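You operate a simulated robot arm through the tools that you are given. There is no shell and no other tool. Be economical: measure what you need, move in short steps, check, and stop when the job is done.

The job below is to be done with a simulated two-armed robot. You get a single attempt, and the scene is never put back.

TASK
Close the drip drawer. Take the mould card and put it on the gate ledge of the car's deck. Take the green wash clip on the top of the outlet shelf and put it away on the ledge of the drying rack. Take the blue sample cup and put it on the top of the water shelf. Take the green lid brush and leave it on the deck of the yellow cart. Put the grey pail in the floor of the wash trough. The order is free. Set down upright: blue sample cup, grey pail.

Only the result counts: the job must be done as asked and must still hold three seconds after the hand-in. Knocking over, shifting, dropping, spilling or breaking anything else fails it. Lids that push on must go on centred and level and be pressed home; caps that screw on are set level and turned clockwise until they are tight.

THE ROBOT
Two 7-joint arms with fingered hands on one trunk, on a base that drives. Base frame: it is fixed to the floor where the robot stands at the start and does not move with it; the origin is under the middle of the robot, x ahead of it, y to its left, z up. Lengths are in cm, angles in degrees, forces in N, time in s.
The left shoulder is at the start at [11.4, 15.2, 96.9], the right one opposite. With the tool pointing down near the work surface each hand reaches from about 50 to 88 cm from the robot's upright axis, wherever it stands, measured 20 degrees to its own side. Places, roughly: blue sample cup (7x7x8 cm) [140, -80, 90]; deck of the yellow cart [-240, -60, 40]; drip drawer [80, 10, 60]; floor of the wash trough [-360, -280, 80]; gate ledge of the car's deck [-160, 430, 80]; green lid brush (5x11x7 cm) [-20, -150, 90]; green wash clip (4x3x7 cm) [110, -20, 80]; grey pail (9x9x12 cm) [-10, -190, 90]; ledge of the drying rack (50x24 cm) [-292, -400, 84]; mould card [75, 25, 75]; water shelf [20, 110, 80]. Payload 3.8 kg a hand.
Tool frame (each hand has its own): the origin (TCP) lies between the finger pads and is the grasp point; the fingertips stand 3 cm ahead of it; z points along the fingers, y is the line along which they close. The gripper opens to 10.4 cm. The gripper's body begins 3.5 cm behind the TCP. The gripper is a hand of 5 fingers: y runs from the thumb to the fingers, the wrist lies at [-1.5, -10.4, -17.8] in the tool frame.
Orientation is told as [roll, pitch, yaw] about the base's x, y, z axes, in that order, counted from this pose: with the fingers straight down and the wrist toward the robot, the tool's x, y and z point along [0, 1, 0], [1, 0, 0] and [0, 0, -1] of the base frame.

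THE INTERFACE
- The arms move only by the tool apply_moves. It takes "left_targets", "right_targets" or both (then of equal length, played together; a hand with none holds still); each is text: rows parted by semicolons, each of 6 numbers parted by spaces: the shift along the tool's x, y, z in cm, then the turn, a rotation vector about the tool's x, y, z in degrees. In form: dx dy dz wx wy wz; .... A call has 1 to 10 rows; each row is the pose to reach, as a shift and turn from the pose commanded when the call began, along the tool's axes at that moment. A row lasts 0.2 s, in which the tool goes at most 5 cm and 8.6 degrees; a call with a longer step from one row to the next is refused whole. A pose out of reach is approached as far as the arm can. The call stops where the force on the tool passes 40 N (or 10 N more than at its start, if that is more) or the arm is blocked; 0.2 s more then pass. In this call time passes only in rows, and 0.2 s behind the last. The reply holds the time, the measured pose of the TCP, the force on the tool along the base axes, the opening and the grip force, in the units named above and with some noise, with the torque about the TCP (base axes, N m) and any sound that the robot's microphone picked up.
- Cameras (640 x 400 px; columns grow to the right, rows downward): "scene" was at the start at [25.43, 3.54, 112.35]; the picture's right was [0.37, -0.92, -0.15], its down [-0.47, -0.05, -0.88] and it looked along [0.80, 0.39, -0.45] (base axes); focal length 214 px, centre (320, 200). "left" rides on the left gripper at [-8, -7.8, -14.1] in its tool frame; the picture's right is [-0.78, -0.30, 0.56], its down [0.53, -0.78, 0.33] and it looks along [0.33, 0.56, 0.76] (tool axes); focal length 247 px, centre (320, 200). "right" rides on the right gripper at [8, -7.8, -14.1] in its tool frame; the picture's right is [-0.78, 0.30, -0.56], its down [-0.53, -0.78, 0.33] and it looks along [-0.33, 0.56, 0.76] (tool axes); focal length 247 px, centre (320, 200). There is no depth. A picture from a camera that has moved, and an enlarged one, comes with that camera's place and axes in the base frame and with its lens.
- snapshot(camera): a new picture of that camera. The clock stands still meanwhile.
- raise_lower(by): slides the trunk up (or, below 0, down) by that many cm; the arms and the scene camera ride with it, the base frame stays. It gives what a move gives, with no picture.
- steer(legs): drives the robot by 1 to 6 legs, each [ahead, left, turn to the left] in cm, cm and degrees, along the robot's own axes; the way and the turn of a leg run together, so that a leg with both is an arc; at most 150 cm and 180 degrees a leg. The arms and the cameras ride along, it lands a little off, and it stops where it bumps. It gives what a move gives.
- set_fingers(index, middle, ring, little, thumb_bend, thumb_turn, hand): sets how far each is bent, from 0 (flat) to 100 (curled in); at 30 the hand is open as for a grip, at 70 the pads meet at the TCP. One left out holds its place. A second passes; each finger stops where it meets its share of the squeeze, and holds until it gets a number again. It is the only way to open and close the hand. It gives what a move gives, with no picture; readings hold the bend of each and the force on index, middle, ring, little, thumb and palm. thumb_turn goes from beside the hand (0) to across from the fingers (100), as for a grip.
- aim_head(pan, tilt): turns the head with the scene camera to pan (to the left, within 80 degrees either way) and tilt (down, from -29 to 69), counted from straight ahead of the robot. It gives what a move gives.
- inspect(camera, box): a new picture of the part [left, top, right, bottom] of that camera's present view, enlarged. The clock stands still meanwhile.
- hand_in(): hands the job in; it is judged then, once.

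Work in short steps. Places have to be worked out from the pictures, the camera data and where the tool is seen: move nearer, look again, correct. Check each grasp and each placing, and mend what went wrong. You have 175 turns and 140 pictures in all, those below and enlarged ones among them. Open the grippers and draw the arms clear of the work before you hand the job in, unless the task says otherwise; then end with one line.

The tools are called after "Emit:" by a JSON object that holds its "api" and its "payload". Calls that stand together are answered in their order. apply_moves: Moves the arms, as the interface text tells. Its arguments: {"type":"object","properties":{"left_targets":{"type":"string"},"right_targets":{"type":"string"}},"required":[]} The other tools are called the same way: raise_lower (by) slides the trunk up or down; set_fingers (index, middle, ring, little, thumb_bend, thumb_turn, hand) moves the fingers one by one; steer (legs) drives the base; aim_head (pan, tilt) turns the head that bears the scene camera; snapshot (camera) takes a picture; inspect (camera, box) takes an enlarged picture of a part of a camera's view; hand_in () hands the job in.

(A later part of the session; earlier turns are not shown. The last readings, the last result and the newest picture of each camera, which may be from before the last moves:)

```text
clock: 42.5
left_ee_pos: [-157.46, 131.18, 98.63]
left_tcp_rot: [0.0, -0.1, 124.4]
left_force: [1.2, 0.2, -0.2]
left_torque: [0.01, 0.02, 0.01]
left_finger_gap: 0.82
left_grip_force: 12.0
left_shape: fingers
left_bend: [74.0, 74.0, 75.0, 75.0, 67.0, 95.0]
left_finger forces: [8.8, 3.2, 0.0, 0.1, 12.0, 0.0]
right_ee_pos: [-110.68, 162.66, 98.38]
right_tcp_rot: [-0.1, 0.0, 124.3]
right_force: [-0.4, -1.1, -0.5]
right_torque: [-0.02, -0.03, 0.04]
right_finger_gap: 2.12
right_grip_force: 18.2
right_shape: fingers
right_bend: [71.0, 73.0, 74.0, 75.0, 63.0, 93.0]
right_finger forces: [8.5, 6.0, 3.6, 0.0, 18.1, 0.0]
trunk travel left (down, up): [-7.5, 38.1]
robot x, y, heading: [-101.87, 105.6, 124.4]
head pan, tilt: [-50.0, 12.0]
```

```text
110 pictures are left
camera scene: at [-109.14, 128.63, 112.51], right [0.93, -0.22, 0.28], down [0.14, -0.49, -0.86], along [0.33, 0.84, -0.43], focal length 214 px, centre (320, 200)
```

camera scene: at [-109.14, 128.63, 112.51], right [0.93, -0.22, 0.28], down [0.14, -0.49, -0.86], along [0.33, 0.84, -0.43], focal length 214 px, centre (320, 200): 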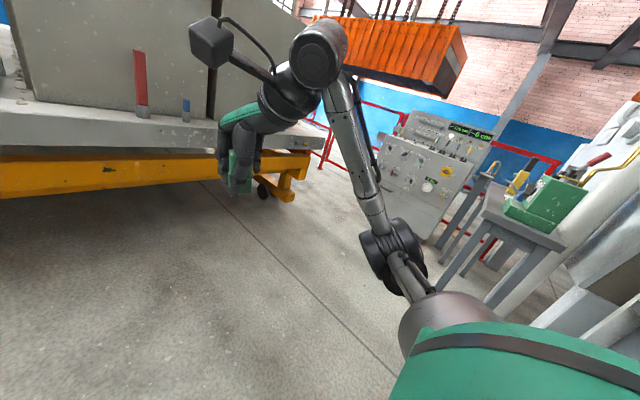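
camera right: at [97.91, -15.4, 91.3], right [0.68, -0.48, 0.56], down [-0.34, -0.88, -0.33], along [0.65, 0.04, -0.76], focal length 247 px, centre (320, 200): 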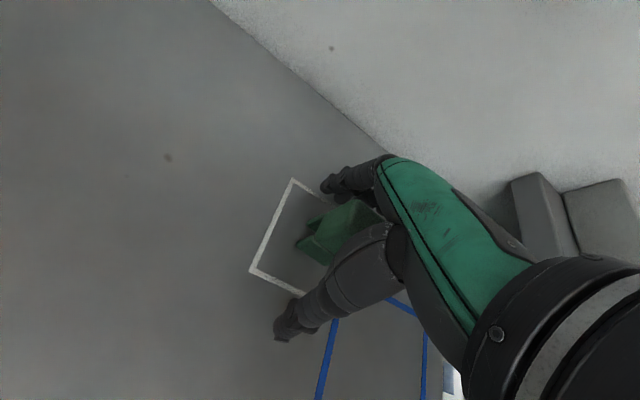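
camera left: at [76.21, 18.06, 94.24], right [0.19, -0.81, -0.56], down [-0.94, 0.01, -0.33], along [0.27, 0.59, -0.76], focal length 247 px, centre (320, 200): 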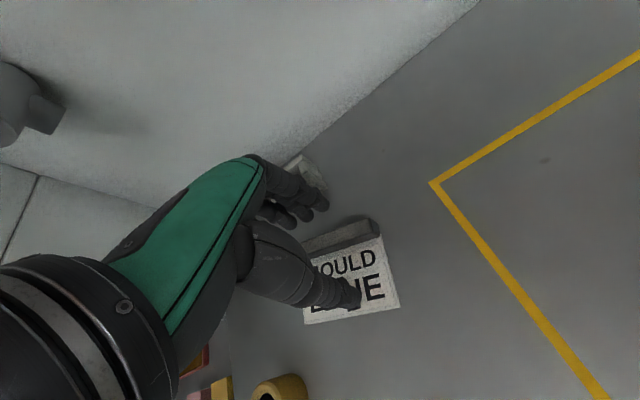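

The car's front edge is about 140 cm ahead of me and its right end is near N≈154, so I should approach the gate ledge from that end. I'll go a bit ahead, strafe right, and look.

Emit:
{"api": "steer", "payload": {"legs": [[50, 0, 0], [0, -130, 0]]}}

Emit:
{"api": "aim_head", "payload": {"pan": 0, "tilt": 10}}

Emit:
{"api": "snapshot", "payload": {"camera": "scene"}}

Emit:
{"api": "aim_head", "payload": {"pan": -60, "tilt": 15}}

Emit:
{"api": "snapshot", "payload": {"camera": "scene"}}

```text
clock: 51.5
left_ee_pos: [-81.1, 244.98, 98.75]
left_tcp_rot: [0.0, 0.1, 125.2]
left_force: [-0.3, 0.2, -0.6]
left_torque: [0.02, -0.05, 0.01]
left_finger_gap: 0.82
left_grip_force: 12.6
left_shape: fingers
left_bend: [74.0, 74.0, 75.0, 75.0, 67.0, 95.0]
left_finger forces: [8.8, 3.2, 0.0, 0.0, 12.0, 0.0]
right_ee_pos: [-34.9, 277.13, 98.45]
right_tcp_rot: [0.1, 0.0, 125.2]
right_force: [-0.5, 0.5, 0.0]
right_torque: [-0.01, 0.04, -0.01]
right_finger_gap: 2.12
right_grip_force: 18.9
right_shape: fingers
right_bend: [71.0, 73.0, 74.0, 75.0, 63.0, 93.0]
right_finger forces: [8.7, 6.0, 3.7, 0.1, 18.2, 0.0]
trunk travel left (down, up): [-7.5, 38.1]
robot x, y, heading: [-25.16, 220.18, 124.9]
head pan, tilt: [-50.0, 12.0]
```

```text
clock: 52.7
left_ee_pos: [-81.05, 244.79, 98.63]
left_tcp_rot: [0.1, 0.0, 125.2]
left_force: [0.1, -0.7, -0.1]
left_torque: [0.03, 0.01, 0.0]
left_finger_gap: 0.82
left_grip_force: 12.2
left_shape: fingers
left_bend: [74.0, 74.0, 75.0, 75.0, 67.0, 95.0]
left_finger forces: [8.9, 3.3, 0.1, 0.0, 11.9, 0.0]
right_ee_pos: [-34.98, 277.09, 98.35]
right_tcp_rot: [0.0, 0.0, 125.2]
right_force: [-0.2, 0.6, -0.8]
right_torque: [0.0, 0.0, 0.02]
right_finger_gap: 2.11
right_grip_force: 17.9
right_shape: fingers
right_bend: [71.0, 73.0, 74.0, 75.0, 63.0, 93.0]
right_finger forces: [8.6, 6.0, 3.6, 0.0, 18.1, 0.0]
trunk travel left (down, up): [-7.5, 38.1]
robot x, y, heading: [-24.99, 220.24, 125.4]
head pan, tilt: [0.0, 10.0]
```

```text
109 pictures are left
camera scene: at [-40.48, 241.53, 111.59], right [0.82, 0.58, 0.0], down [0.3, -0.43, -0.85], along [-0.49, 0.7, -0.52], focal length 214 px, centre (320, 200)
```

scene: 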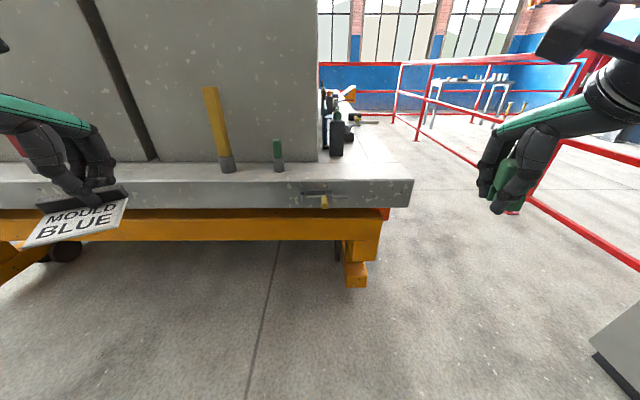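

```text
clock: 54.0
left_ee_pos: [-81.2, 244.81, 98.69]
left_tcp_rot: [0.1, 0.0, 125.2]
left_force: [-0.2, 0.4, -0.6]
left_torque: [0.01, 0.01, 0.02]
left_finger_gap: 0.84
left_grip_force: 12.2
left_shape: fingers
left_bend: [74.0, 74.0, 75.0, 75.0, 67.0, 95.0]
left_finger forces: [8.9, 3.1, 0.1, 0.0, 12.0, 0.0]
right_ee_pos: [-34.89, 277.08, 98.46]
right_tcp_rot: [0.1, -0.1, 125.1]
right_force: [0.0, -0.1, 0.0]
right_torque: [0.01, -0.02, 0.01]
right_finger_gap: 2.13
right_grip_force: 17.8
right_shape: fingers
right_bend: [71.0, 73.0, 74.0, 75.0, 63.0, 93.0]
right_finger forces: [8.6, 6.0, 3.7, 0.0, 18.2, 0.0]
trunk travel left (down, up): [-7.5, 38.1]
robot x, y, heading: [-24.95, 220.19, 125.3]
head pan, tilt: [-60.0, 15.0]
```

```text
108 pictures are left
camera scene: at [-31.22, 242.44, 112.55], right [0.87, -0.37, 0.32], down [0.09, -0.52, -0.85], along [0.48, 0.77, -0.42], focal length 214 px, centre (320, 200)
```

scene: 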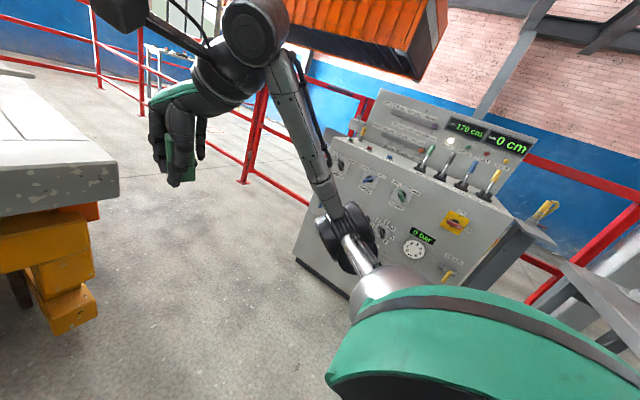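

The gate ledge is the strip at the car's right end, and the gap between the car corner and the console is about 95 cm. I'll raise the trunk so the elbows clear, then drive through.

Emit:
{"api": "raise_lower", "payload": {"by": 25}}

Emit:
{"api": "steer", "payload": {"legs": [[0, -76, 0], [120, 0, 0]]}}

Emit:
{"api": "aim_head", "payload": {"pan": 20, "tilt": 30}}

Emit:
{"api": "snapshot", "payload": {"camera": "scene"}}

```text
clock: 56.6
left_ee_pos: [-81.19, 244.77, 123.68]
left_tcp_rot: [-0.1, 0.2, 125.4]
left_force: [-0.2, 0.8, 0.6]
left_torque: [0.0, 0.01, 0.02]
left_finger_gap: 0.81
left_grip_force: 12.1
left_shape: fingers
left_bend: [74.0, 74.0, 75.0, 75.0, 67.0, 95.0]
left_finger forces: [8.7, 3.2, 0.1, 0.1, 12.2, 0.1]
right_ee_pos: [-35.02, 277.15, 123.38]
right_tcp_rot: [0.1, -0.1, 125.2]
right_force: [-0.1, -0.5, -0.2]
right_torque: [0.04, 0.02, 0.01]
right_finger_gap: 2.07
right_grip_force: 18.3
right_shape: fingers
right_bend: [71.0, 73.0, 74.0, 75.0, 63.0, 93.0]
right_finger forces: [8.5, 6.1, 3.7, 0.0, 18.1, 0.1]
trunk travel left (down, up): [-32.5, 13.1]
robot x, y, heading: [-25.33, 219.87, 125.1]
head pan, tilt: [-60.0, 15.0]
```

```text
clock: 66.5
left_ee_pos: [-87.61, 390.97, 123.66]
left_tcp_rot: [0.1, 0.0, 124.0]
left_force: [0.8, 0.4, -0.2]
left_torque: [0.01, 0.0, -0.01]
left_finger_gap: 0.8
left_grip_force: 11.7
left_shape: fingers
left_bend: [74.0, 74.0, 75.0, 75.0, 67.0, 95.0]
left_finger forces: [8.9, 3.3, 0.1, 0.0, 12.1, 0.1]
right_ee_pos: [-40.69, 422.13, 123.39]
right_tcp_rot: [-0.1, 0.0, 124.0]
right_force: [-0.5, 0.3, -0.5]
right_torque: [0.02, 0.01, 0.02]
right_finger_gap: 2.09
right_grip_force: 17.6
right_shape: fingers
right_bend: [71.0, 73.0, 74.0, 75.0, 63.0, 93.0]
right_finger forces: [8.6, 6.1, 3.6, 0.0, 18.0, 0.0]
trunk travel left (down, up): [-32.5, 13.1]
robot x, y, heading: [-32.06, 365.25, 124.3]
head pan, tilt: [-60.0, 15.0]
```

```text
clock: 68.1
left_ee_pos: [-87.56, 390.81, 123.59]
left_tcp_rot: [0.0, 0.1, 124.1]
left_force: [-0.2, 0.9, -0.9]
left_torque: [-0.01, 0.02, 0.01]
left_finger_gap: 0.84
left_grip_force: 11.7
left_shape: fingers
left_bend: [74.0, 74.0, 75.0, 75.0, 67.0, 95.0]
left_finger forces: [8.8, 3.1, 0.0, 0.0, 12.1, 0.0]
right_ee_pos: [-40.87, 422.04, 123.39]
right_tcp_rot: [0.0, 0.0, 124.0]
right_force: [0.0, 0.6, -0.5]
right_torque: [0.03, -0.01, 0.0]
right_finger_gap: 2.11
right_grip_force: 18.1
right_shape: fingers
right_bend: [71.0, 73.0, 74.0, 75.0, 63.0, 93.0]
right_finger forces: [8.5, 6.2, 3.6, 0.1, 18.1, 0.0]
trunk travel left (down, up): [-32.5, 13.1]
robot x, y, heading: [-31.94, 364.77, 124.0]
head pan, tilt: [20.0, 30.0]
```

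```text
107 pictures are left
camera scene: at [-40.85, 372.11, 140.71], right [0.59, 0.81, -0.02], down [0.43, -0.33, -0.84], along [-0.69, 0.49, -0.54], focal length 214 px, centre (320, 200)
```

scene: 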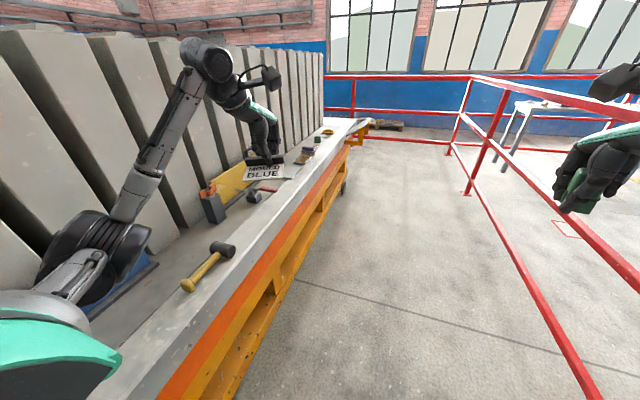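

The ledge strip runs along this end, and the target point is just past the small yellow gate. I'll shift right, go alongside, and turn left to face it.

Emit:
{"api": "steer", "payload": {"legs": [[0, -25, 0], [128, 0, 0], [0, 0, 90]]}}

Emit:
{"api": "aim_head", "payload": {"pan": 0, "tilt": 38}}

Emit:
{"api": "snapshot", "payload": {"camera": "scene"}}

```text
clock: 80.0
left_ee_pos: [-112.08, 436.11, 123.7]
left_tcp_rot: [0.1, 0.0, -147.3]
left_force: [0.4, -0.4, -0.2]
left_torque: [0.02, 0.02, -0.03]
left_finger_gap: 0.8
left_grip_force: 10.9
left_shape: fingers
left_bend: [74.0, 74.0, 75.0, 75.0, 67.0, 95.0]
left_finger forces: [8.4, 2.9, 0.1, 0.0, 11.4, 0.0]
right_ee_pos: [-142.19, 483.55, 123.44]
right_tcp_rot: [0.0, -0.1, -147.2]
right_force: [-0.1, 1.2, -0.5]
right_torque: [0.03, 0.01, 0.03]
right_finger_gap: 2.03
right_grip_force: 17.5
right_shape: fingers
right_bend: [71.0, 73.0, 74.0, 75.0, 63.0, 93.0]
right_finger forces: [8.0, 6.2, 3.4, 0.0, 17.4, 0.0]
trunk travel left (down, up): [-32.5, 13.1]
robot x, y, heading: [-84.54, 490.84, -147.3]
head pan, tilt: [20.0, 30.0]
```

```text
clock: 80.8
left_ee_pos: [-111.95, 436.08, 123.63]
left_tcp_rot: [0.0, 0.1, -147.2]
left_force: [-0.5, 0.1, -0.1]
left_torque: [-0.02, 0.01, -0.02]
left_finger_gap: 0.81
left_grip_force: 11.6
left_shape: fingers
left_bend: [74.0, 74.0, 75.0, 75.0, 67.0, 95.0]
left_finger forces: [8.5, 2.9, 0.0, 0.1, 11.5, 0.0]
right_ee_pos: [-142.09, 483.57, 123.51]
right_tcp_rot: [0.0, 0.0, -147.3]
right_force: [0.0, -0.4, 0.0]
right_torque: [-0.03, 0.01, 0.02]
right_finger_gap: 2.05
right_grip_force: 17.9
right_shape: fingers
right_bend: [71.0, 73.0, 74.0, 75.0, 63.0, 93.0]
right_finger forces: [8.1, 6.1, 3.4, 0.0, 17.3, 0.0]
trunk travel left (down, up): [-32.5, 13.1]
robot x, y, heading: [-85.03, 491.05, -147.2]
head pan, tilt: [0.0, 38.0]
```

```text
106 pictures are left
camera scene: at [-94.23, 485.02, 139.47], right [-0.54, 0.84, 0.0], down [0.55, 0.35, -0.76], along [-0.64, -0.41, -0.65], focal length 214 px, centre (320, 200)
```

scene: 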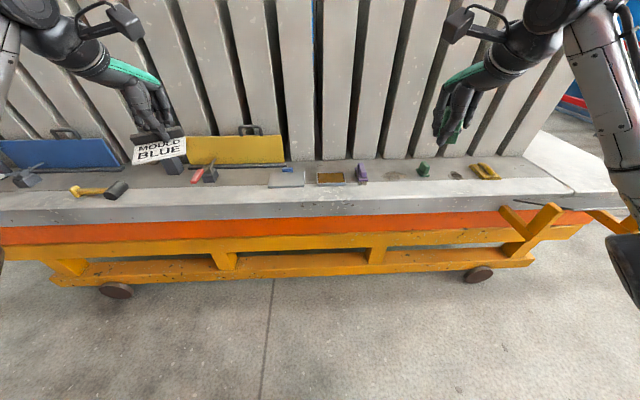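

Emit:
{"api": "inspect", "payload": {"camera": "scene", "box": [160, 110, 420, 250]}}

Emit:
{"api": "inspect", "payload": {"camera": "scene", "box": [0, 110, 240, 240]}}

```text
2.46 times, centred on (290, 180) of scene
camera zoom: at [-94.23, 485.02, 139.47], right [-0.54, 0.84, 0.0], down [0.55, 0.35, -0.76], along [-0.64, -0.41, -0.65], focal length 528 px, centre (394, 249)
```

zoom: 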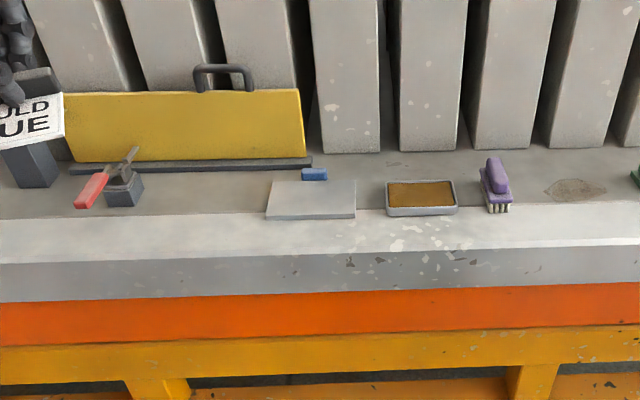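

```text
2.67 times, centred on (120, 175) of scene
camera zoom: at [-94.23, 485.02, 139.47], right [-0.54, 0.84, 0.0], down [0.55, 0.35, -0.76], along [-0.64, -0.41, -0.65], focal length 572 px, centre (853, 267)
```

zoom: 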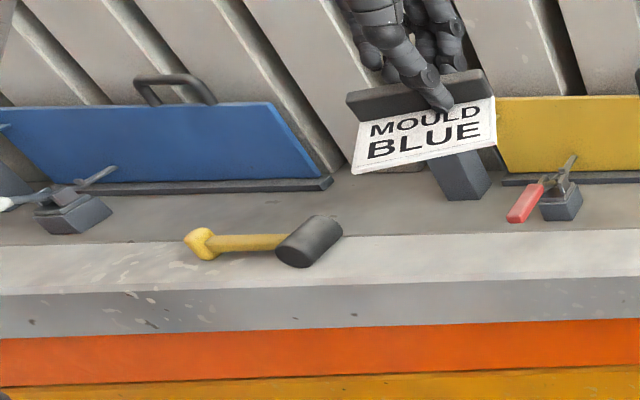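

The place given falls on the light-grey plate in the middle of the strip, at about [-157,426]. I'll move in, lower the trunk and look at it closely with the left-hand camera.

Emit:
{"api": "steer", "payload": {"legs": [[31, -6, 0]]}}

Emit:
{"api": "raise_lower", "payload": {"by": -20}}

Emit:
{"api": "aim_head", "payload": {"pan": 15, "tilt": 45}}

Emit:
{"api": "snapshot", "payload": {"camera": "scene"}}

Emit:
{"api": "snapshot", "payload": {"camera": "left"}}

```text
clock: 83.0
left_ee_pos: [-140.6, 424.3, 123.7]
left_tcp_rot: [0.0, -0.1, -146.9]
left_force: [-0.5, -0.3, 0.4]
left_torque: [-0.03, -0.01, 0.0]
left_finger_gap: 0.85
left_grip_force: 12.2
left_shape: fingers
left_bend: [74.0, 74.0, 75.0, 75.0, 67.0, 95.0]
left_finger forces: [8.5, 3.0, 0.0, 0.1, 11.5, 0.0]
right_ee_pos: [-171.07, 471.82, 123.54]
right_tcp_rot: [-0.1, -0.1, -146.9]
right_force: [0.5, -0.8, -0.8]
right_torque: [-0.02, 0.01, -0.01]
right_finger_gap: 2.04
right_grip_force: 17.4
right_shape: fingers
right_bend: [72.0, 73.0, 74.0, 75.0, 63.0, 93.0]
right_finger forces: [8.1, 6.1, 3.5, 0.0, 17.4, 0.0]
trunk travel left (down, up): [-32.5, 13.1]
robot x, y, heading: [-113.94, 479.08, -147.0]
head pan, tilt: [0.0, 38.0]
```

```text
clock: 85.1
left_ee_pos: [-140.61, 424.25, 103.59]
left_tcp_rot: [0.0, 0.1, -146.9]
left_force: [0.2, 0.7, -0.5]
left_torque: [-0.01, 0.03, -0.02]
left_finger_gap: 0.82
left_grip_force: 11.3
left_shape: fingers
left_bend: [74.0, 74.0, 75.0, 75.0, 67.0, 95.0]
left_finger forces: [8.5, 3.0, 0.0, 0.0, 11.5, 0.0]
right_ee_pos: [-171.05, 471.63, 103.37]
right_tcp_rot: [0.0, 0.0, -147.0]
right_force: [-0.2, 0.6, -0.4]
right_torque: [-0.04, -0.03, -0.01]
right_finger_gap: 2.04
right_grip_force: 17.7
right_shape: fingers
right_bend: [72.0, 73.0, 74.0, 75.0, 63.0, 93.0]
right_finger forces: [8.0, 6.2, 3.2, 0.0, 17.4, 0.1]
trunk travel left (down, up): [-12.5, 33.1]
robot x, y, heading: [-114.03, 479.29, -146.8]
head pan, tilt: [0.0, 38.0]
```

```text
clock: 85.9
left_ee_pos: [-140.58, 424.28, 103.63]
left_tcp_rot: [0.0, 0.0, -146.9]
left_force: [-0.2, 0.5, -0.9]
left_torque: [0.0, 0.03, 0.0]
left_finger_gap: 0.82
left_grip_force: 11.8
left_shape: fingers
left_bend: [74.0, 74.0, 75.0, 75.0, 67.0, 95.0]
left_finger forces: [8.6, 3.0, 0.1, 0.0, 11.5, 0.1]
right_ee_pos: [-171.1, 471.71, 103.39]
right_tcp_rot: [0.0, -0.1, -147.1]
right_force: [-0.7, 0.2, 0.3]
right_torque: [0.01, -0.02, 0.04]
right_finger_gap: 2.03
right_grip_force: 17.1
right_shape: fingers
right_bend: [72.0, 73.0, 74.0, 75.0, 63.0, 93.0]
right_finger forces: [8.0, 6.3, 3.2, 0.0, 17.4, 0.1]
trunk travel left (down, up): [-12.5, 33.1]
robot x, y, heading: [-114.07, 479.32, -146.7]
head pan, tilt: [15.0, 45.0]
```

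```text
103 pictures are left
camera scene: at [-129.42, 466.81, 114.31], right [-0.73, 0.67, -0.07], down [0.62, 0.62, -0.49], along [-0.28, -0.4, -0.87], focal length 214 px, centre (320, 200)
```

scene: 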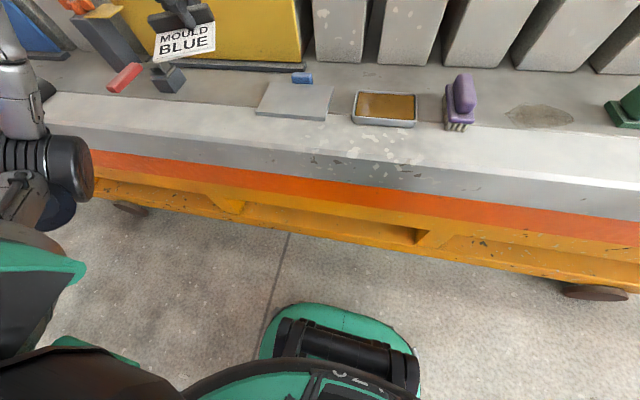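

```text
102 pictures are left
camera left: at [-138.6, 435.21, 117.78], right [-0.18, 0.81, -0.56], down [0.94, -0.02, -0.33], along [-0.28, -0.58, -0.76], focal length 247 px, centre (320, 200)
```

left: 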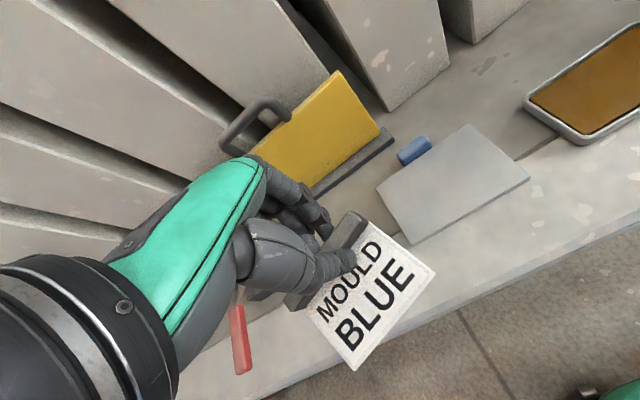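

Emit:
{"api": "inspect", "payload": {"camera": "left", "box": [360, 110, 560, 260]}}

Emit:
{"api": "inspect", "payload": {"camera": "scene", "box": [90, 40, 350, 180]}}

```text
2.67 times, centred on (460, 185) of left
camera zoom: at [-138.6, 435.21, 117.78], right [-0.18, 0.81, -0.56], down [0.94, -0.02, -0.33], along [-0.28, -0.58, -0.76], focal length 659 px, centre (-53, 240)
```

zoom: 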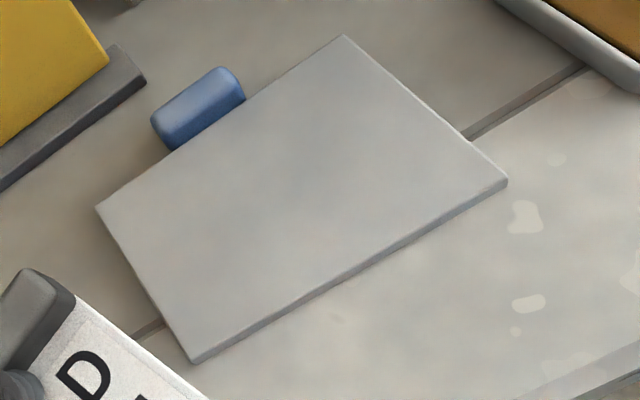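

```text
2.46 times, centred on (220, 110) of scene
camera zoom: at [-129.42, 466.81, 114.31], right [-0.73, 0.67, -0.07], down [0.62, 0.62, -0.49], along [-0.28, -0.4, -0.87], focal length 528 px, centre (566, 422)
```

zoom: 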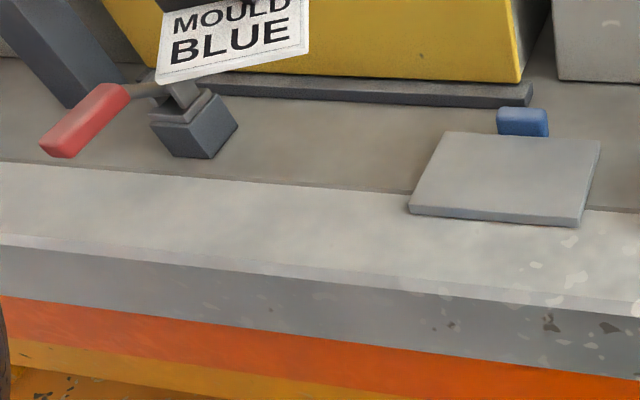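

The plate's corners give a centre of [-154,428.6] at z≈81.5. I'll bring the card over it, with the ridge 3 cm beyond centre, and descend to just above it.

Emit:
{"api": "apply_moves", "payload": {"left_targets": "-3 3 0 0 0 0; -6 6 0 0 0 0; -9 9 0 0 0 0; -10.8 11.8 0 0 0 0; -10.8 11.8 4 0 0 0; -10.8 11.8 8 0 0 0; -10.8 11.8 12 0 0 0; -10.8 11.8 14.5 0 0 0"}}

Emit:
{"api": "snapshot", "payload": {"camera": "left"}}

Emit:
{"api": "snapshot", "payload": {"camera": "scene"}}

```text
clock: 87.7
left_ee_pos: [-156.87, 426.91, 89.14]
left_tcp_rot: [-0.1, 0.0, -146.9]
left_force: [-0.5, 0.0, -0.6]
left_torque: [0.0, 0.0, 0.0]
left_finger_gap: 0.81
left_grip_force: 11.2
left_shape: fingers
left_bend: [74.0, 74.0, 75.0, 75.0, 67.0, 95.0]
left_finger forces: [8.4, 2.9, 0.1, 0.0, 11.3, 0.0]
right_ee_pos: [-171.27, 471.58, 103.44]
right_tcp_rot: [-0.1, 0.0, -146.9]
right_force: [0.3, -0.6, -0.4]
right_torque: [0.02, -0.01, 0.0]
right_finger_gap: 2.03
right_grip_force: 17.4
right_shape: fingers
right_bend: [72.0, 73.0, 74.0, 75.0, 63.0, 93.0]
right_finger forces: [7.9, 6.3, 3.3, 0.0, 17.4, 0.0]
trunk travel left (down, up): [-12.5, 33.1]
robot x, y, heading: [-113.98, 479.18, -147.0]
head pan, tilt: [15.0, 45.0]
```

```text
99 pictures are left
camera left: at [-154.72, 437.79, 103.2], right [-0.18, 0.81, -0.56], down [0.94, -0.02, -0.33], along [-0.28, -0.58, -0.76], focal length 247 px, centre (320, 200)
```

left: 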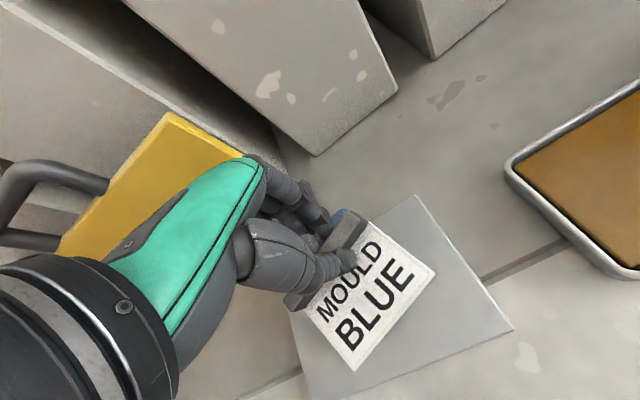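

```text
98 pictures are left
camera scene: at [-129.42, 466.8, 114.31], right [-0.73, 0.67, -0.07], down [0.62, 0.62, -0.49], along [-0.28, -0.4, -0.87], focal length 214 px, centre (320, 200)
```

scene: 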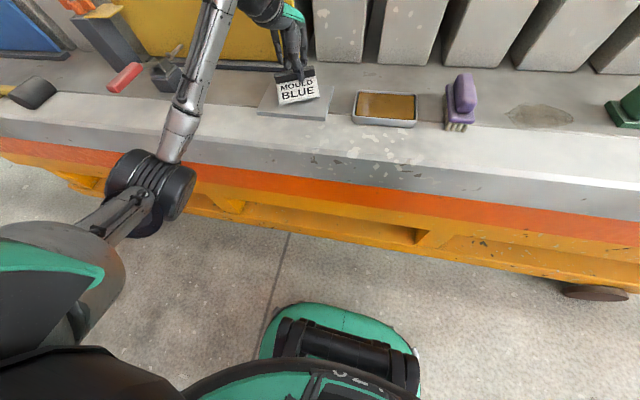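

The card seems to sag at its left end. I'll zoom in to measure the tilt.

Emit:
{"api": "inspect", "payload": {"camera": "scene", "box": [240, 40, 350, 130]}}

Emit:
{"api": "inspect", "payload": {"camera": "left", "box": [260, 180, 460, 390]}}

```text
4.44 times, centred on (295, 85) of scene
camera zoom: at [-129.42, 466.8, 114.31], right [-0.73, 0.67, -0.07], down [0.62, 0.62, -0.49], along [-0.28, -0.4, -0.87], focal length 953 px, centre (431, 711)
```

zoom: 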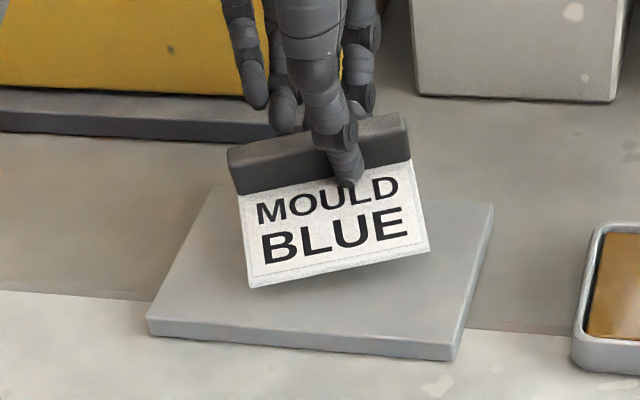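

```text
1.90 times, centred on (360, 285) of left
camera zoom: at [-154.72, 437.79, 103.2], right [-0.18, 0.81, -0.56], down [0.94, -0.02, -0.33], along [-0.28, -0.58, -0.76], focal length 470 px, centre (244, 38)
```

zoom: 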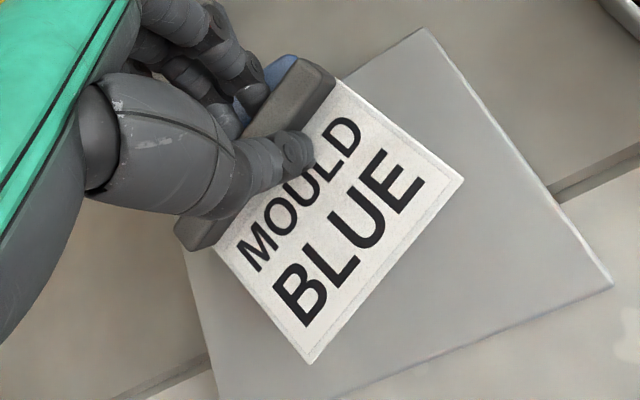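

The card tilts about 9° (left end low) and is yawed about 17°. I'll turn the wrist to correct both.

Emit:
{"api": "apply_moves", "payload": {"left_targets": "0 0 0 0 3 5.5; 0 0 0 0 6 11; 0 0 0 0 9 16"}}

Emit:
{"api": "inspect", "payload": {"camera": "scene", "box": [240, 40, 350, 130]}}

Emit:
{"api": "inspect", "payload": {"camera": "left", "box": [200, 130, 520, 390]}}

```text
clock: 88.5
left_ee_pos: [-156.49, 426.94, 89.17]
left_tcp_rot: [9.0, 1.2, -163.1]
left_force: [0.6, 0.7, -0.4]
left_torque: [0.0, 0.02, -0.01]
left_finger_gap: 0.78
left_grip_force: 11.6
left_shape: fingers
left_bend: [74.0, 74.0, 75.0, 75.0, 67.0, 95.0]
left_finger forces: [8.4, 2.8, 0.1, 0.0, 11.3, 0.1]
right_ee_pos: [-171.27, 471.69, 103.4]
right_tcp_rot: [0.1, -0.1, -147.1]
right_force: [1.0, -0.3, 0.0]
right_torque: [0.02, -0.01, -0.01]
right_finger_gap: 2.04
right_grip_force: 17.5
right_shape: fingers
right_bend: [72.0, 73.0, 74.0, 75.0, 63.0, 93.0]
right_finger forces: [7.9, 6.3, 3.3, 0.0, 17.4, 0.1]
trunk travel left (down, up): [-12.5, 33.1]
robot x, y, heading: [-114.17, 479.58, -146.9]
head pan, tilt: [15.0, 45.0]
```

```text
4.44 times, centred on (295, 85) of scene
camera zoom: at [-129.41, 466.81, 114.31], right [-0.73, 0.67, -0.07], down [0.62, 0.62, -0.49], along [-0.28, -0.4, -0.87], focal length 953 px, centre (431, 711)
```

zoom: 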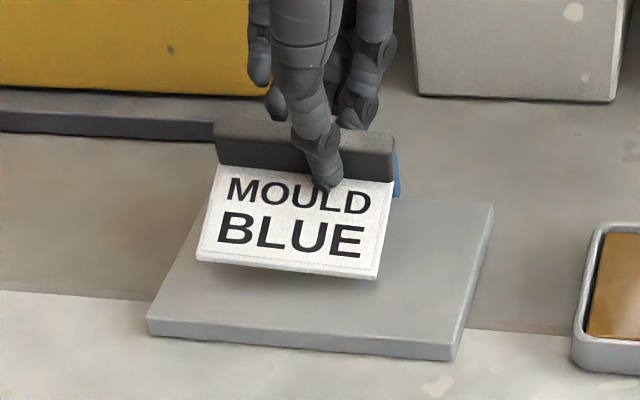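

```text
1.54 times, centred on (360, 260) of left
camera zoom: at [-152.38, 438.75, 102.01], right [0.1, 0.74, -0.66], down [0.92, -0.33, -0.23], along [-0.38, -0.59, -0.71], focal length 380 px, centre (258, 108)
```

zoom: 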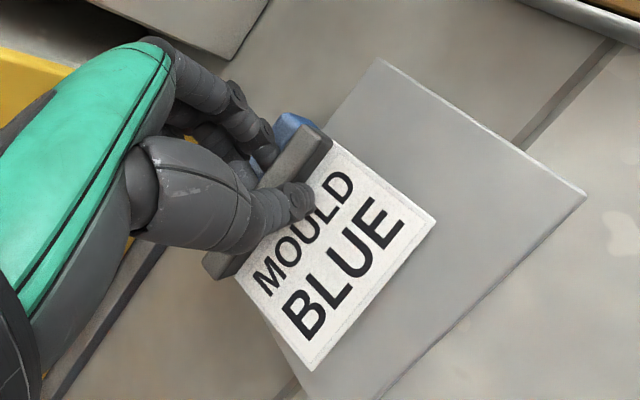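

Now level and square, and it will land inside the plate. Lowering gently.

Emit:
{"api": "apply_moves", "payload": {"left_targets": "0 0 1.2 0 0 0; 0 0 2.2 0 0 0; 0 0 2.8 0 0 0"}}

Emit:
{"api": "inspect", "payload": {"camera": "scene", "box": [240, 40, 350, 130]}}

```text
clock: 89.3
left_ee_pos: [-156.32, 426.65, 86.95]
left_tcp_rot: [9.0, 0.7, -163.0]
left_force: [-1.3, -0.7, 18.5]
left_torque: [0.5, -0.46, -0.02]
left_finger_gap: 0.87
left_grip_force: 22.9
left_shape: fingers
left_bend: [73.0, 74.0, 75.0, 75.0, 70.0, 95.0]
left_finger forces: [9.5, 5.3, 0.0, 0.0, 31.1, 0.0]
right_ee_pos: [-170.99, 471.82, 103.63]
right_tcp_rot: [0.0, -0.1, -147.0]
right_force: [1.1, 0.6, -0.5]
right_torque: [0.0, -0.03, -0.01]
right_finger_gap: 2.04
right_grip_force: 17.5
right_shape: fingers
right_bend: [72.0, 73.0, 74.0, 75.0, 63.0, 93.0]
right_finger forces: [7.9, 6.2, 3.4, 0.0, 17.5, 0.0]
trunk travel left (down, up): [-12.5, 33.1]
robot x, y, heading: [-113.93, 479.55, -147.1]
head pan, tilt: [15.0, 45.0]
```

```text
4.44 times, centred on (295, 85) of scene
camera zoom: at [-129.27, 466.99, 114.4], right [-0.73, 0.67, -0.07], down [0.62, 0.62, -0.49], along [-0.28, -0.4, -0.87], focal length 953 px, centre (431, 711)
```

zoom: 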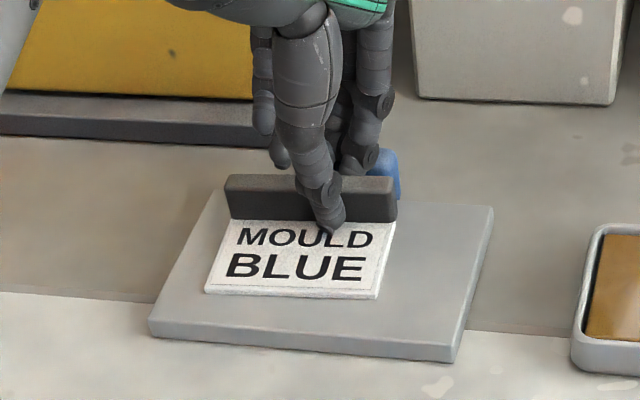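

The card rests on the plate at 18 N. I'll ease off slightly and open to a small gap.

Emit:
{"api": "apply_moves", "payload": {"left_targets": "0 0 -0.4 0 0 0"}}

Emit:
{"api": "set_fingers", "payload": {"hand": "left", "index": 50, "middle": 50, "ring": 50, "little": 50, "thumb_bend": 50}}

Emit:
{"api": "apply_moves", "payload": {"left_targets": "0 0 -2 0 0 0; 0 0 -5 0 0 0; 0 -2 -9 0 0 0; 0 -5 -13 0 0 0"}}

Emit:
{"api": "inspect", "payload": {"camera": "scene", "box": [200, 40, 380, 150]}}

```text
clock: 89.7
left_ee_pos: [-156.39, 426.66, 86.8]
left_tcp_rot: [8.9, 1.2, -162.8]
left_force: [-2.6, -1.5, 12.2]
left_torque: [0.32, -0.28, -0.02]
left_finger_gap: 0.91
left_grip_force: 19.0
left_shape: fingers
left_bend: [73.0, 74.0, 75.0, 75.0, 70.0, 95.0]
left_finger forces: [9.2, 6.6, 0.0, 0.0, 23.4, 0.1]
right_ee_pos: [-171.23, 471.77, 103.38]
right_tcp_rot: [0.0, -0.1, -147.1]
right_force: [0.1, 0.2, 0.1]
right_torque: [0.04, 0.0, 0.02]
right_finger_gap: 2.04
right_grip_force: 17.6
right_shape: fingers
right_bend: [72.0, 73.0, 74.0, 75.0, 63.0, 93.0]
right_finger forces: [7.8, 6.3, 3.3, 0.0, 17.4, 0.1]
trunk travel left (down, up): [-12.5, 33.1]
robot x, y, heading: [-113.91, 479.53, -147.0]
head pan, tilt: [15.0, 45.0]
```

```text
clock: 90.7
left_ee_pos: [-156.25, 426.68, 86.92]
left_tcp_rot: [9.0, 1.1, -162.8]
left_force: [5.1, 1.7, 9.2]
left_torque: [-0.19, 0.29, 0.06]
left_finger_gap: 5.21
left_grip_force: 4.8
left_shape: fingers
left_bend: [50.0, 52.0, 52.0, 50.0, 50.0, 97.0]
left_finger forces: [0.0, 9.7, 1.6, 0.0, 0.0, 0.0]
right_ee_pos: [-171.12, 471.85, 103.38]
right_tcp_rot: [0.0, -0.1, -147.0]
right_force: [-0.2, 0.0, -0.7]
right_torque: [-0.01, -0.01, 0.01]
right_finger_gap: 2.03
right_grip_force: 17.7
right_shape: fingers
right_bend: [72.0, 73.0, 74.0, 75.0, 63.0, 93.0]
right_finger forces: [7.9, 6.2, 3.3, 0.1, 17.4, 0.0]
trunk travel left (down, up): [-12.5, 33.1]
robot x, y, heading: [-113.77, 479.31, -147.0]
head pan, tilt: [15.0, 45.0]
```

```text
clock: 91.7
left_ee_pos: [-152.14, 429.76, 99.79]
left_tcp_rot: [8.9, 1.2, -162.8]
left_force: [0.0, 0.7, 0.1]
left_torque: [0.02, 0.0, 0.03]
left_finger_gap: 5.2
left_grip_force: 0.0
left_shape: fingers
left_bend: [50.0, 50.0, 50.0, 50.0, 50.0, 97.0]
left_finger forces: [0.1, 0.0, 0.1, 0.0, 0.1, 0.0]
right_ee_pos: [-171.18, 471.73, 103.43]
right_tcp_rot: [0.0, 0.0, -146.9]
right_force: [0.4, 0.1, -1.0]
right_torque: [-0.01, -0.02, 0.07]
right_finger_gap: 2.02
right_grip_force: 17.8
right_shape: fingers
right_bend: [72.0, 73.0, 74.0, 75.0, 63.0, 93.0]
right_finger forces: [7.9, 6.3, 3.3, 0.1, 17.4, 0.1]
trunk travel left (down, up): [-12.5, 33.1]
robot x, y, heading: [-113.94, 479.33, -147.0]
head pan, tilt: [15.0, 45.0]
```

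```text
3.56 times, centred on (290, 95) of scene
camera zoom: at [-129.34, 466.89, 114.34], right [-0.73, 0.67, -0.07], down [0.62, 0.62, -0.49], along [-0.28, -0.4, -0.87], focal length 763 px, centre (427, 573)
```

zoom: 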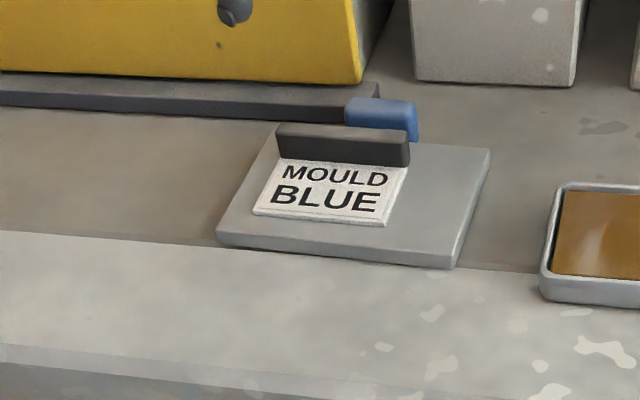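

The plate has slid about 1.7 cm: my opening finger pushed its blue tab. So it's a loose object, and the "gate ledge" must be the deck strip itself. I'll re-grasp the card, put the plate back where it was, and set the card on the bare strip. First I'll straighten the hand.

Emit:
{"api": "apply_moves", "payload": {"left_targets": "0 0 0 0 -4.5 -6.4; 0 0 0 0 -9 -12.9"}}

Emit:
{"api": "snapshot", "payload": {"camera": "left"}}

Emit:
{"api": "inspect", "payload": {"camera": "scene", "box": [160, 30, 380, 150]}}

```text
clock: 92.3
left_ee_pos: [-152.23, 429.69, 99.75]
left_tcp_rot: [-0.1, 0.3, -149.8]
left_force: [-0.5, -0.6, -0.5]
left_torque: [0.02, 0.0, 0.03]
left_finger_gap: 5.21
left_grip_force: 0.0
left_shape: fingers
left_bend: [50.0, 50.0, 50.0, 50.0, 50.0, 97.0]
left_finger forces: [0.1, 0.0, 0.0, 0.1, 0.0, 0.0]
right_ee_pos: [-171.18, 471.63, 103.35]
right_tcp_rot: [-0.1, 0.1, -147.0]
right_force: [0.6, -0.6, -0.2]
right_torque: [-0.03, -0.06, 0.02]
right_finger_gap: 2.01
right_grip_force: 17.1
right_shape: fingers
right_bend: [72.0, 73.0, 74.0, 75.0, 63.0, 93.0]
right_finger forces: [7.8, 6.4, 3.3, 0.1, 17.5, 0.0]
trunk travel left (down, up): [-12.5, 33.1]
robot x, y, heading: [-113.73, 479.25, -146.9]
head pan, tilt: [15.0, 45.0]
```

```text
91 pictures are left
camera left: at [-149.61, 440.48, 113.88], right [-0.13, 0.82, -0.55], down [0.94, -0.07, -0.33], along [-0.31, -0.57, -0.76], focal length 247 px, centre (320, 200)
```

left: 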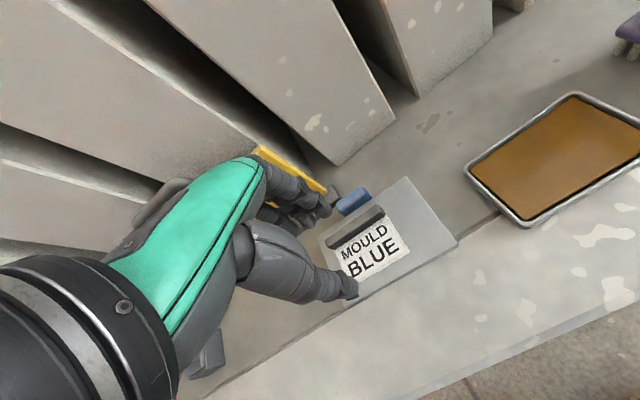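

```text
2.91 times, centred on (270, 90) of scene
camera zoom: at [-129.4, 466.81, 114.31], right [-0.73, 0.67, -0.07], down [0.62, 0.62, -0.49], along [-0.28, -0.4, -0.87], focal length 624 px, centre (466, 520)
```

zoom: 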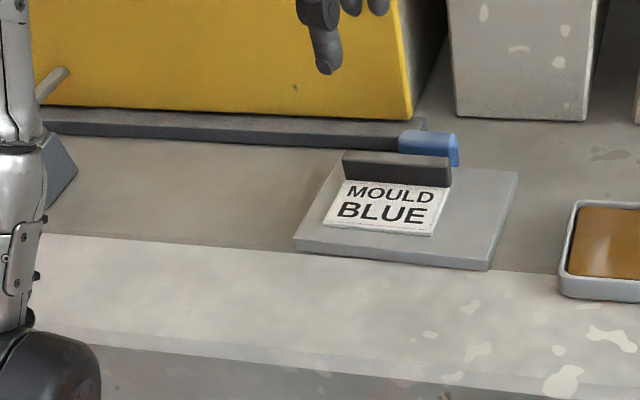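

The plate moved about 2.9 cm away from me. First I'll re-grasp the card with a narrower opening so I stay clear of the tab.

Emit:
{"api": "set_fingers", "payload": {"hand": "left", "index": 57, "middle": 57, "ring": 57, "little": 57, "thumb_bend": 50}}

Emit:
{"api": "apply_moves", "payload": {"left_targets": "1.6 3 0 0 0 0; 1.6 6.8 0 0 0 0; 1.6 6.8 4 0 0 0; 1.6 6.8 8 0 0 0"}}

Emit:
{"api": "inspect", "payload": {"camera": "left", "box": [230, 150, 450, 330]}}

Emit:
{"api": "inspect", "payload": {"camera": "scene", "box": [220, 30, 380, 140]}}

```text
clock: 93.3
left_ee_pos: [-152.24, 429.76, 99.69]
left_tcp_rot: [0.1, 0.2, -150.0]
left_force: [0.2, -0.5, 0.1]
left_torque: [-0.01, -0.02, 0.0]
left_finger_gap: 4.45
left_grip_force: 0.1
left_shape: fingers
left_bend: [56.0, 56.0, 56.0, 56.0, 50.0, 97.0]
left_finger forces: [0.0, 0.0, 0.0, 0.0, 0.1, 0.1]
right_ee_pos: [-171.16, 471.74, 103.39]
right_tcp_rot: [0.0, 0.0, -146.9]
right_force: [0.8, -1.0, -0.7]
right_torque: [0.02, -0.03, 0.02]
right_finger_gap: 2.03
right_grip_force: 17.4
right_shape: fingers
right_bend: [72.0, 73.0, 74.0, 75.0, 63.0, 93.0]
right_finger forces: [7.9, 6.3, 3.2, 0.1, 17.4, 0.0]
trunk travel left (down, up): [-12.5, 33.1]
robot x, y, heading: [-114.1, 479.29, -146.9]
head pan, tilt: [15.0, 45.0]
```

```text
clock: 94.3
left_ee_pos: [-157.4, 425.35, 91.98]
left_tcp_rot: [-0.1, 0.2, -150.0]
left_force: [-0.3, -0.6, 0.3]
left_torque: [0.01, -0.05, -0.01]
left_finger_gap: 4.44
left_grip_force: 0.0
left_shape: fingers
left_bend: [56.0, 56.0, 56.0, 56.0, 50.0, 97.0]
left_finger forces: [0.1, 0.1, 0.0, 0.0, 0.0, 0.1]
right_ee_pos: [-171.14, 471.64, 103.28]
right_tcp_rot: [0.1, 0.1, -146.9]
right_force: [-0.2, -0.3, -0.8]
right_torque: [0.0, -0.01, 0.03]
right_finger_gap: 2.02
right_grip_force: 17.1
right_shape: fingers
right_bend: [72.0, 73.0, 74.0, 75.0, 63.0, 93.0]
right_finger forces: [8.0, 6.3, 3.4, 0.0, 17.5, 0.0]
trunk travel left (down, up): [-12.5, 33.1]
robot x, y, heading: [-114.06, 479.27, -146.7]
head pan, tilt: [15.0, 45.0]
```

```text
2.22 times, centred on (340, 240) of left
camera zoom: at [-154.75, 436.13, 106.03], right [-0.13, 0.82, -0.56], down [0.94, -0.07, -0.33], along [-0.31, -0.57, -0.76], focal length 549 px, centre (276, 111)
```

zoom: 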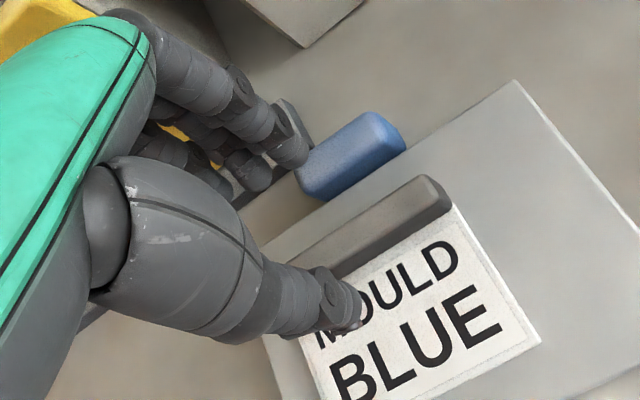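

```text
3.64 times, centred on (300, 85) of scene
camera zoom: at [-129.44, 466.78, 114.29], right [-0.73, 0.67, -0.07], down [0.62, 0.62, -0.48], along [-0.28, -0.4, -0.87], focal length 780 px, centre (393, 618)
```

zoom: 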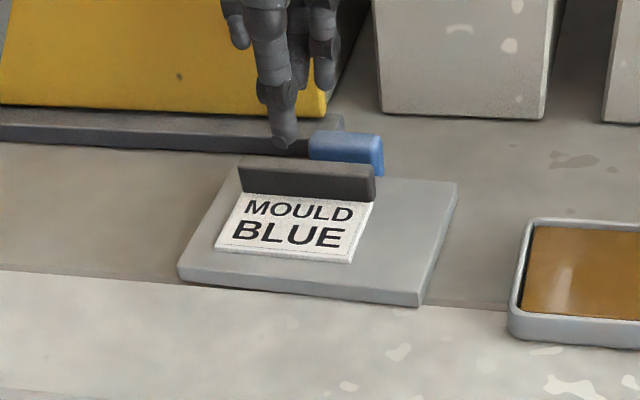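

Alignment looks right. I descend and close with a higher limit so all fingers take part.

Emit:
{"api": "apply_moves", "payload": {"left_targets": "0 0.2 1.5 0 0 0; 0 0.2 3 0 0 0; 0 0.2 4.2 0 0 0; 0 0.2 4.9 0 0 0"}}

Emit:
{"api": "inspect", "payload": {"camera": "left", "box": [230, 150, 450, 330]}}

```text
clock: 95.4
left_ee_pos: [-157.87, 424.74, 88.36]
left_tcp_rot: [-0.2, -1.7, -149.9]
left_force: [1.5, 1.3, 22.2]
left_torque: [-0.1, 0.5, -0.03]
left_finger_gap: 4.16
left_grip_force: 11.3
left_shape: fingers
left_bend: [58.0, 57.0, 56.0, 56.0, 50.0, 97.0]
left_finger forces: [16.8, 5.3, 0.1, 0.0, 0.0, 0.1]
right_ee_pos: [-171.09, 471.83, 103.43]
right_tcp_rot: [0.0, 0.0, -147.1]
right_force: [-0.2, 1.0, 0.0]
right_torque: [0.01, 0.01, 0.03]
right_finger_gap: 2.05
right_grip_force: 17.8
right_shape: fingers
right_bend: [72.0, 73.0, 74.0, 75.0, 63.0, 93.0]
right_finger forces: [7.9, 6.3, 3.3, 0.0, 17.3, 0.1]
trunk travel left (down, up): [-12.5, 33.1]
robot x, y, heading: [-114.2, 479.56, -146.8]
head pan, tilt: [15.0, 45.0]
stopped in row 4 (left hand): the force on the tool passed its limit (the readings are from after the stop); the commanded pose is now the measured one
```

```text
2.22 times, centred on (340, 240) of left
camera zoom: at [-154.81, 435.81, 102.15], right [-0.15, 0.81, -0.56], down [0.93, -0.08, -0.36], along [-0.33, -0.58, -0.75], focal length 549 px, centre (276, 111)
```

zoom: 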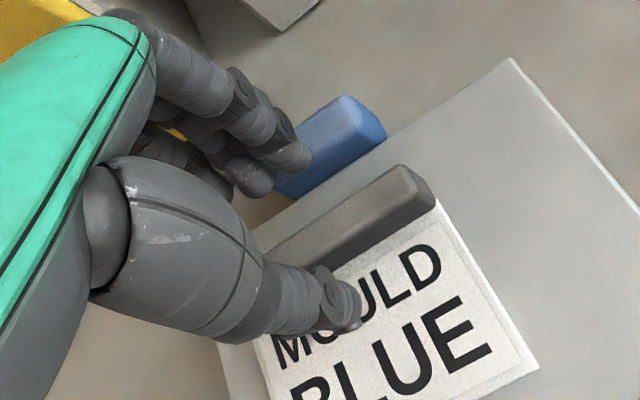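

The index fingertip came down on the tab. I'll lift and shift 3.2 cm left along the ridge, where there's no tab behind it, then descend again.

Emit:
{"api": "apply_moves", "payload": {"left_targets": "0 0 -2.5 0 0 0; 1.6 -0.4 -2.5 0 0 0; 3.2 -0.5 -2.5 0 0 0"}}

Emit:
{"api": "inspect", "payload": {"camera": "left", "box": [230, 130, 470, 330]}}

Emit:
{"api": "inspect", "payload": {"camera": "scene", "box": [220, 30, 380, 140]}}

```text
clock: 96.2
left_ee_pos: [-155.7, 422.29, 90.03]
left_tcp_rot: [-0.1, -0.9, -149.9]
left_force: [-0.4, 0.0, 1.1]
left_torque: [-0.04, 0.02, 0.0]
left_finger_gap: 4.38
left_grip_force: 0.0
left_shape: fingers
left_bend: [56.0, 56.0, 56.0, 56.0, 50.0, 97.0]
left_finger forces: [0.0, 0.0, 0.0, 0.0, 0.0, 0.1]
right_ee_pos: [-171.1, 471.67, 103.48]
right_tcp_rot: [0.0, 0.0, -146.9]
right_force: [0.0, 0.9, -0.2]
right_torque: [0.02, 0.03, 0.01]
right_finger_gap: 2.01
right_grip_force: 17.5
right_shape: fingers
right_bend: [72.0, 73.0, 74.0, 75.0, 63.0, 93.0]
right_finger forces: [7.9, 6.3, 3.3, 0.1, 17.4, 0.0]
trunk travel left (down, up): [-12.5, 33.1]
robot x, y, heading: [-114.26, 479.26, -146.9]
head pan, tilt: [15.0, 45.0]
```

```text
2.00 times, centred on (350, 230) of left
camera zoom: at [-152.78, 433.15, 104.09], right [-0.14, 0.82, -0.56], down [0.94, -0.08, -0.35], along [-0.32, -0.57, -0.75], focal length 494 px, centre (260, 140)
```

zoom: 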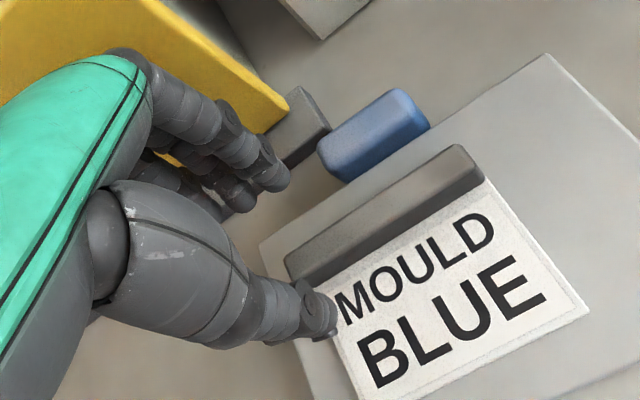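

```text
3.64 times, centred on (300, 85) of scene
camera zoom: at [-129.41, 466.78, 114.3], right [-0.73, 0.67, -0.07], down [0.62, 0.62, -0.48], along [-0.28, -0.4, -0.87], focal length 780 px, centre (393, 618)
```

zoom: 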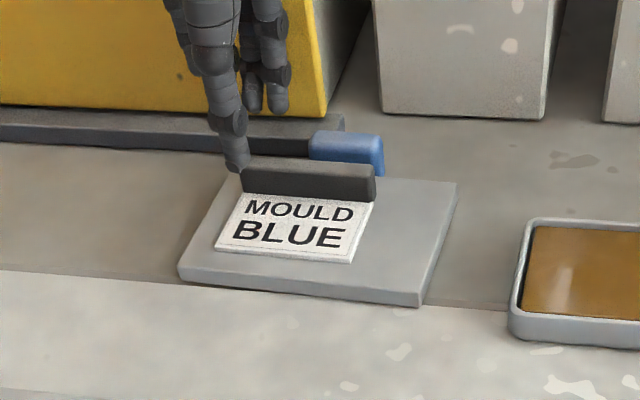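

I shift another 0.7 cm left so the index clears the tab, then descend.

Emit:
{"api": "apply_moves", "payload": {"left_targets": "0.7 0 0.6 0 0 0; 0.7 0 1.6 0 0 0; 0.7 0 2.5 0 0 0; 0.7 0 3 0 0 0"}}

Emit:
{"api": "inspect", "payload": {"camera": "left", "box": [230, 130, 470, 330]}}

```text
clock: 97.2
left_ee_pos: [-155.46, 421.63, 87.19]
left_tcp_rot: [-0.1, -0.9, -149.9]
left_force: [-1.1, 0.1, -0.2]
left_torque: [-0.01, -0.02, 0.0]
left_finger_gap: 4.38
left_grip_force: 0.0
left_shape: fingers
left_bend: [56.0, 56.0, 56.0, 56.0, 50.0, 97.0]
left_finger forces: [0.0, 0.0, 0.1, 0.0, 0.0, 0.1]
right_ee_pos: [-171.08, 471.63, 103.37]
right_tcp_rot: [-0.1, 0.0, -147.0]
right_force: [-0.7, 0.6, -0.2]
right_torque: [0.04, 0.0, 0.0]
right_finger_gap: 2.03
right_grip_force: 17.5
right_shape: fingers
right_bend: [72.0, 73.0, 74.0, 75.0, 63.0, 93.0]
right_finger forces: [7.9, 6.3, 3.3, 0.0, 17.5, 0.0]
trunk travel left (down, up): [-12.5, 33.1]
robot x, y, heading: [-113.77, 479.44, -147.1]
head pan, tilt: [15.0, 45.0]
```

```text
2.00 times, centred on (350, 230) of left
camera zoom: at [-152.54, 432.67, 101.13], right [-0.14, 0.82, -0.56], down [0.94, -0.08, -0.35], along [-0.32, -0.57, -0.75], focal length 494 px, centre (260, 140)
```

zoom: 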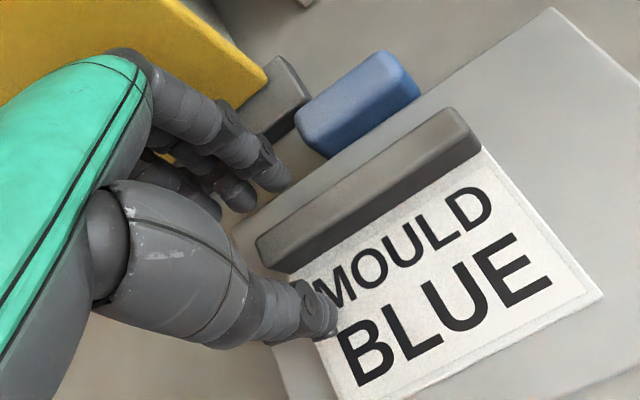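

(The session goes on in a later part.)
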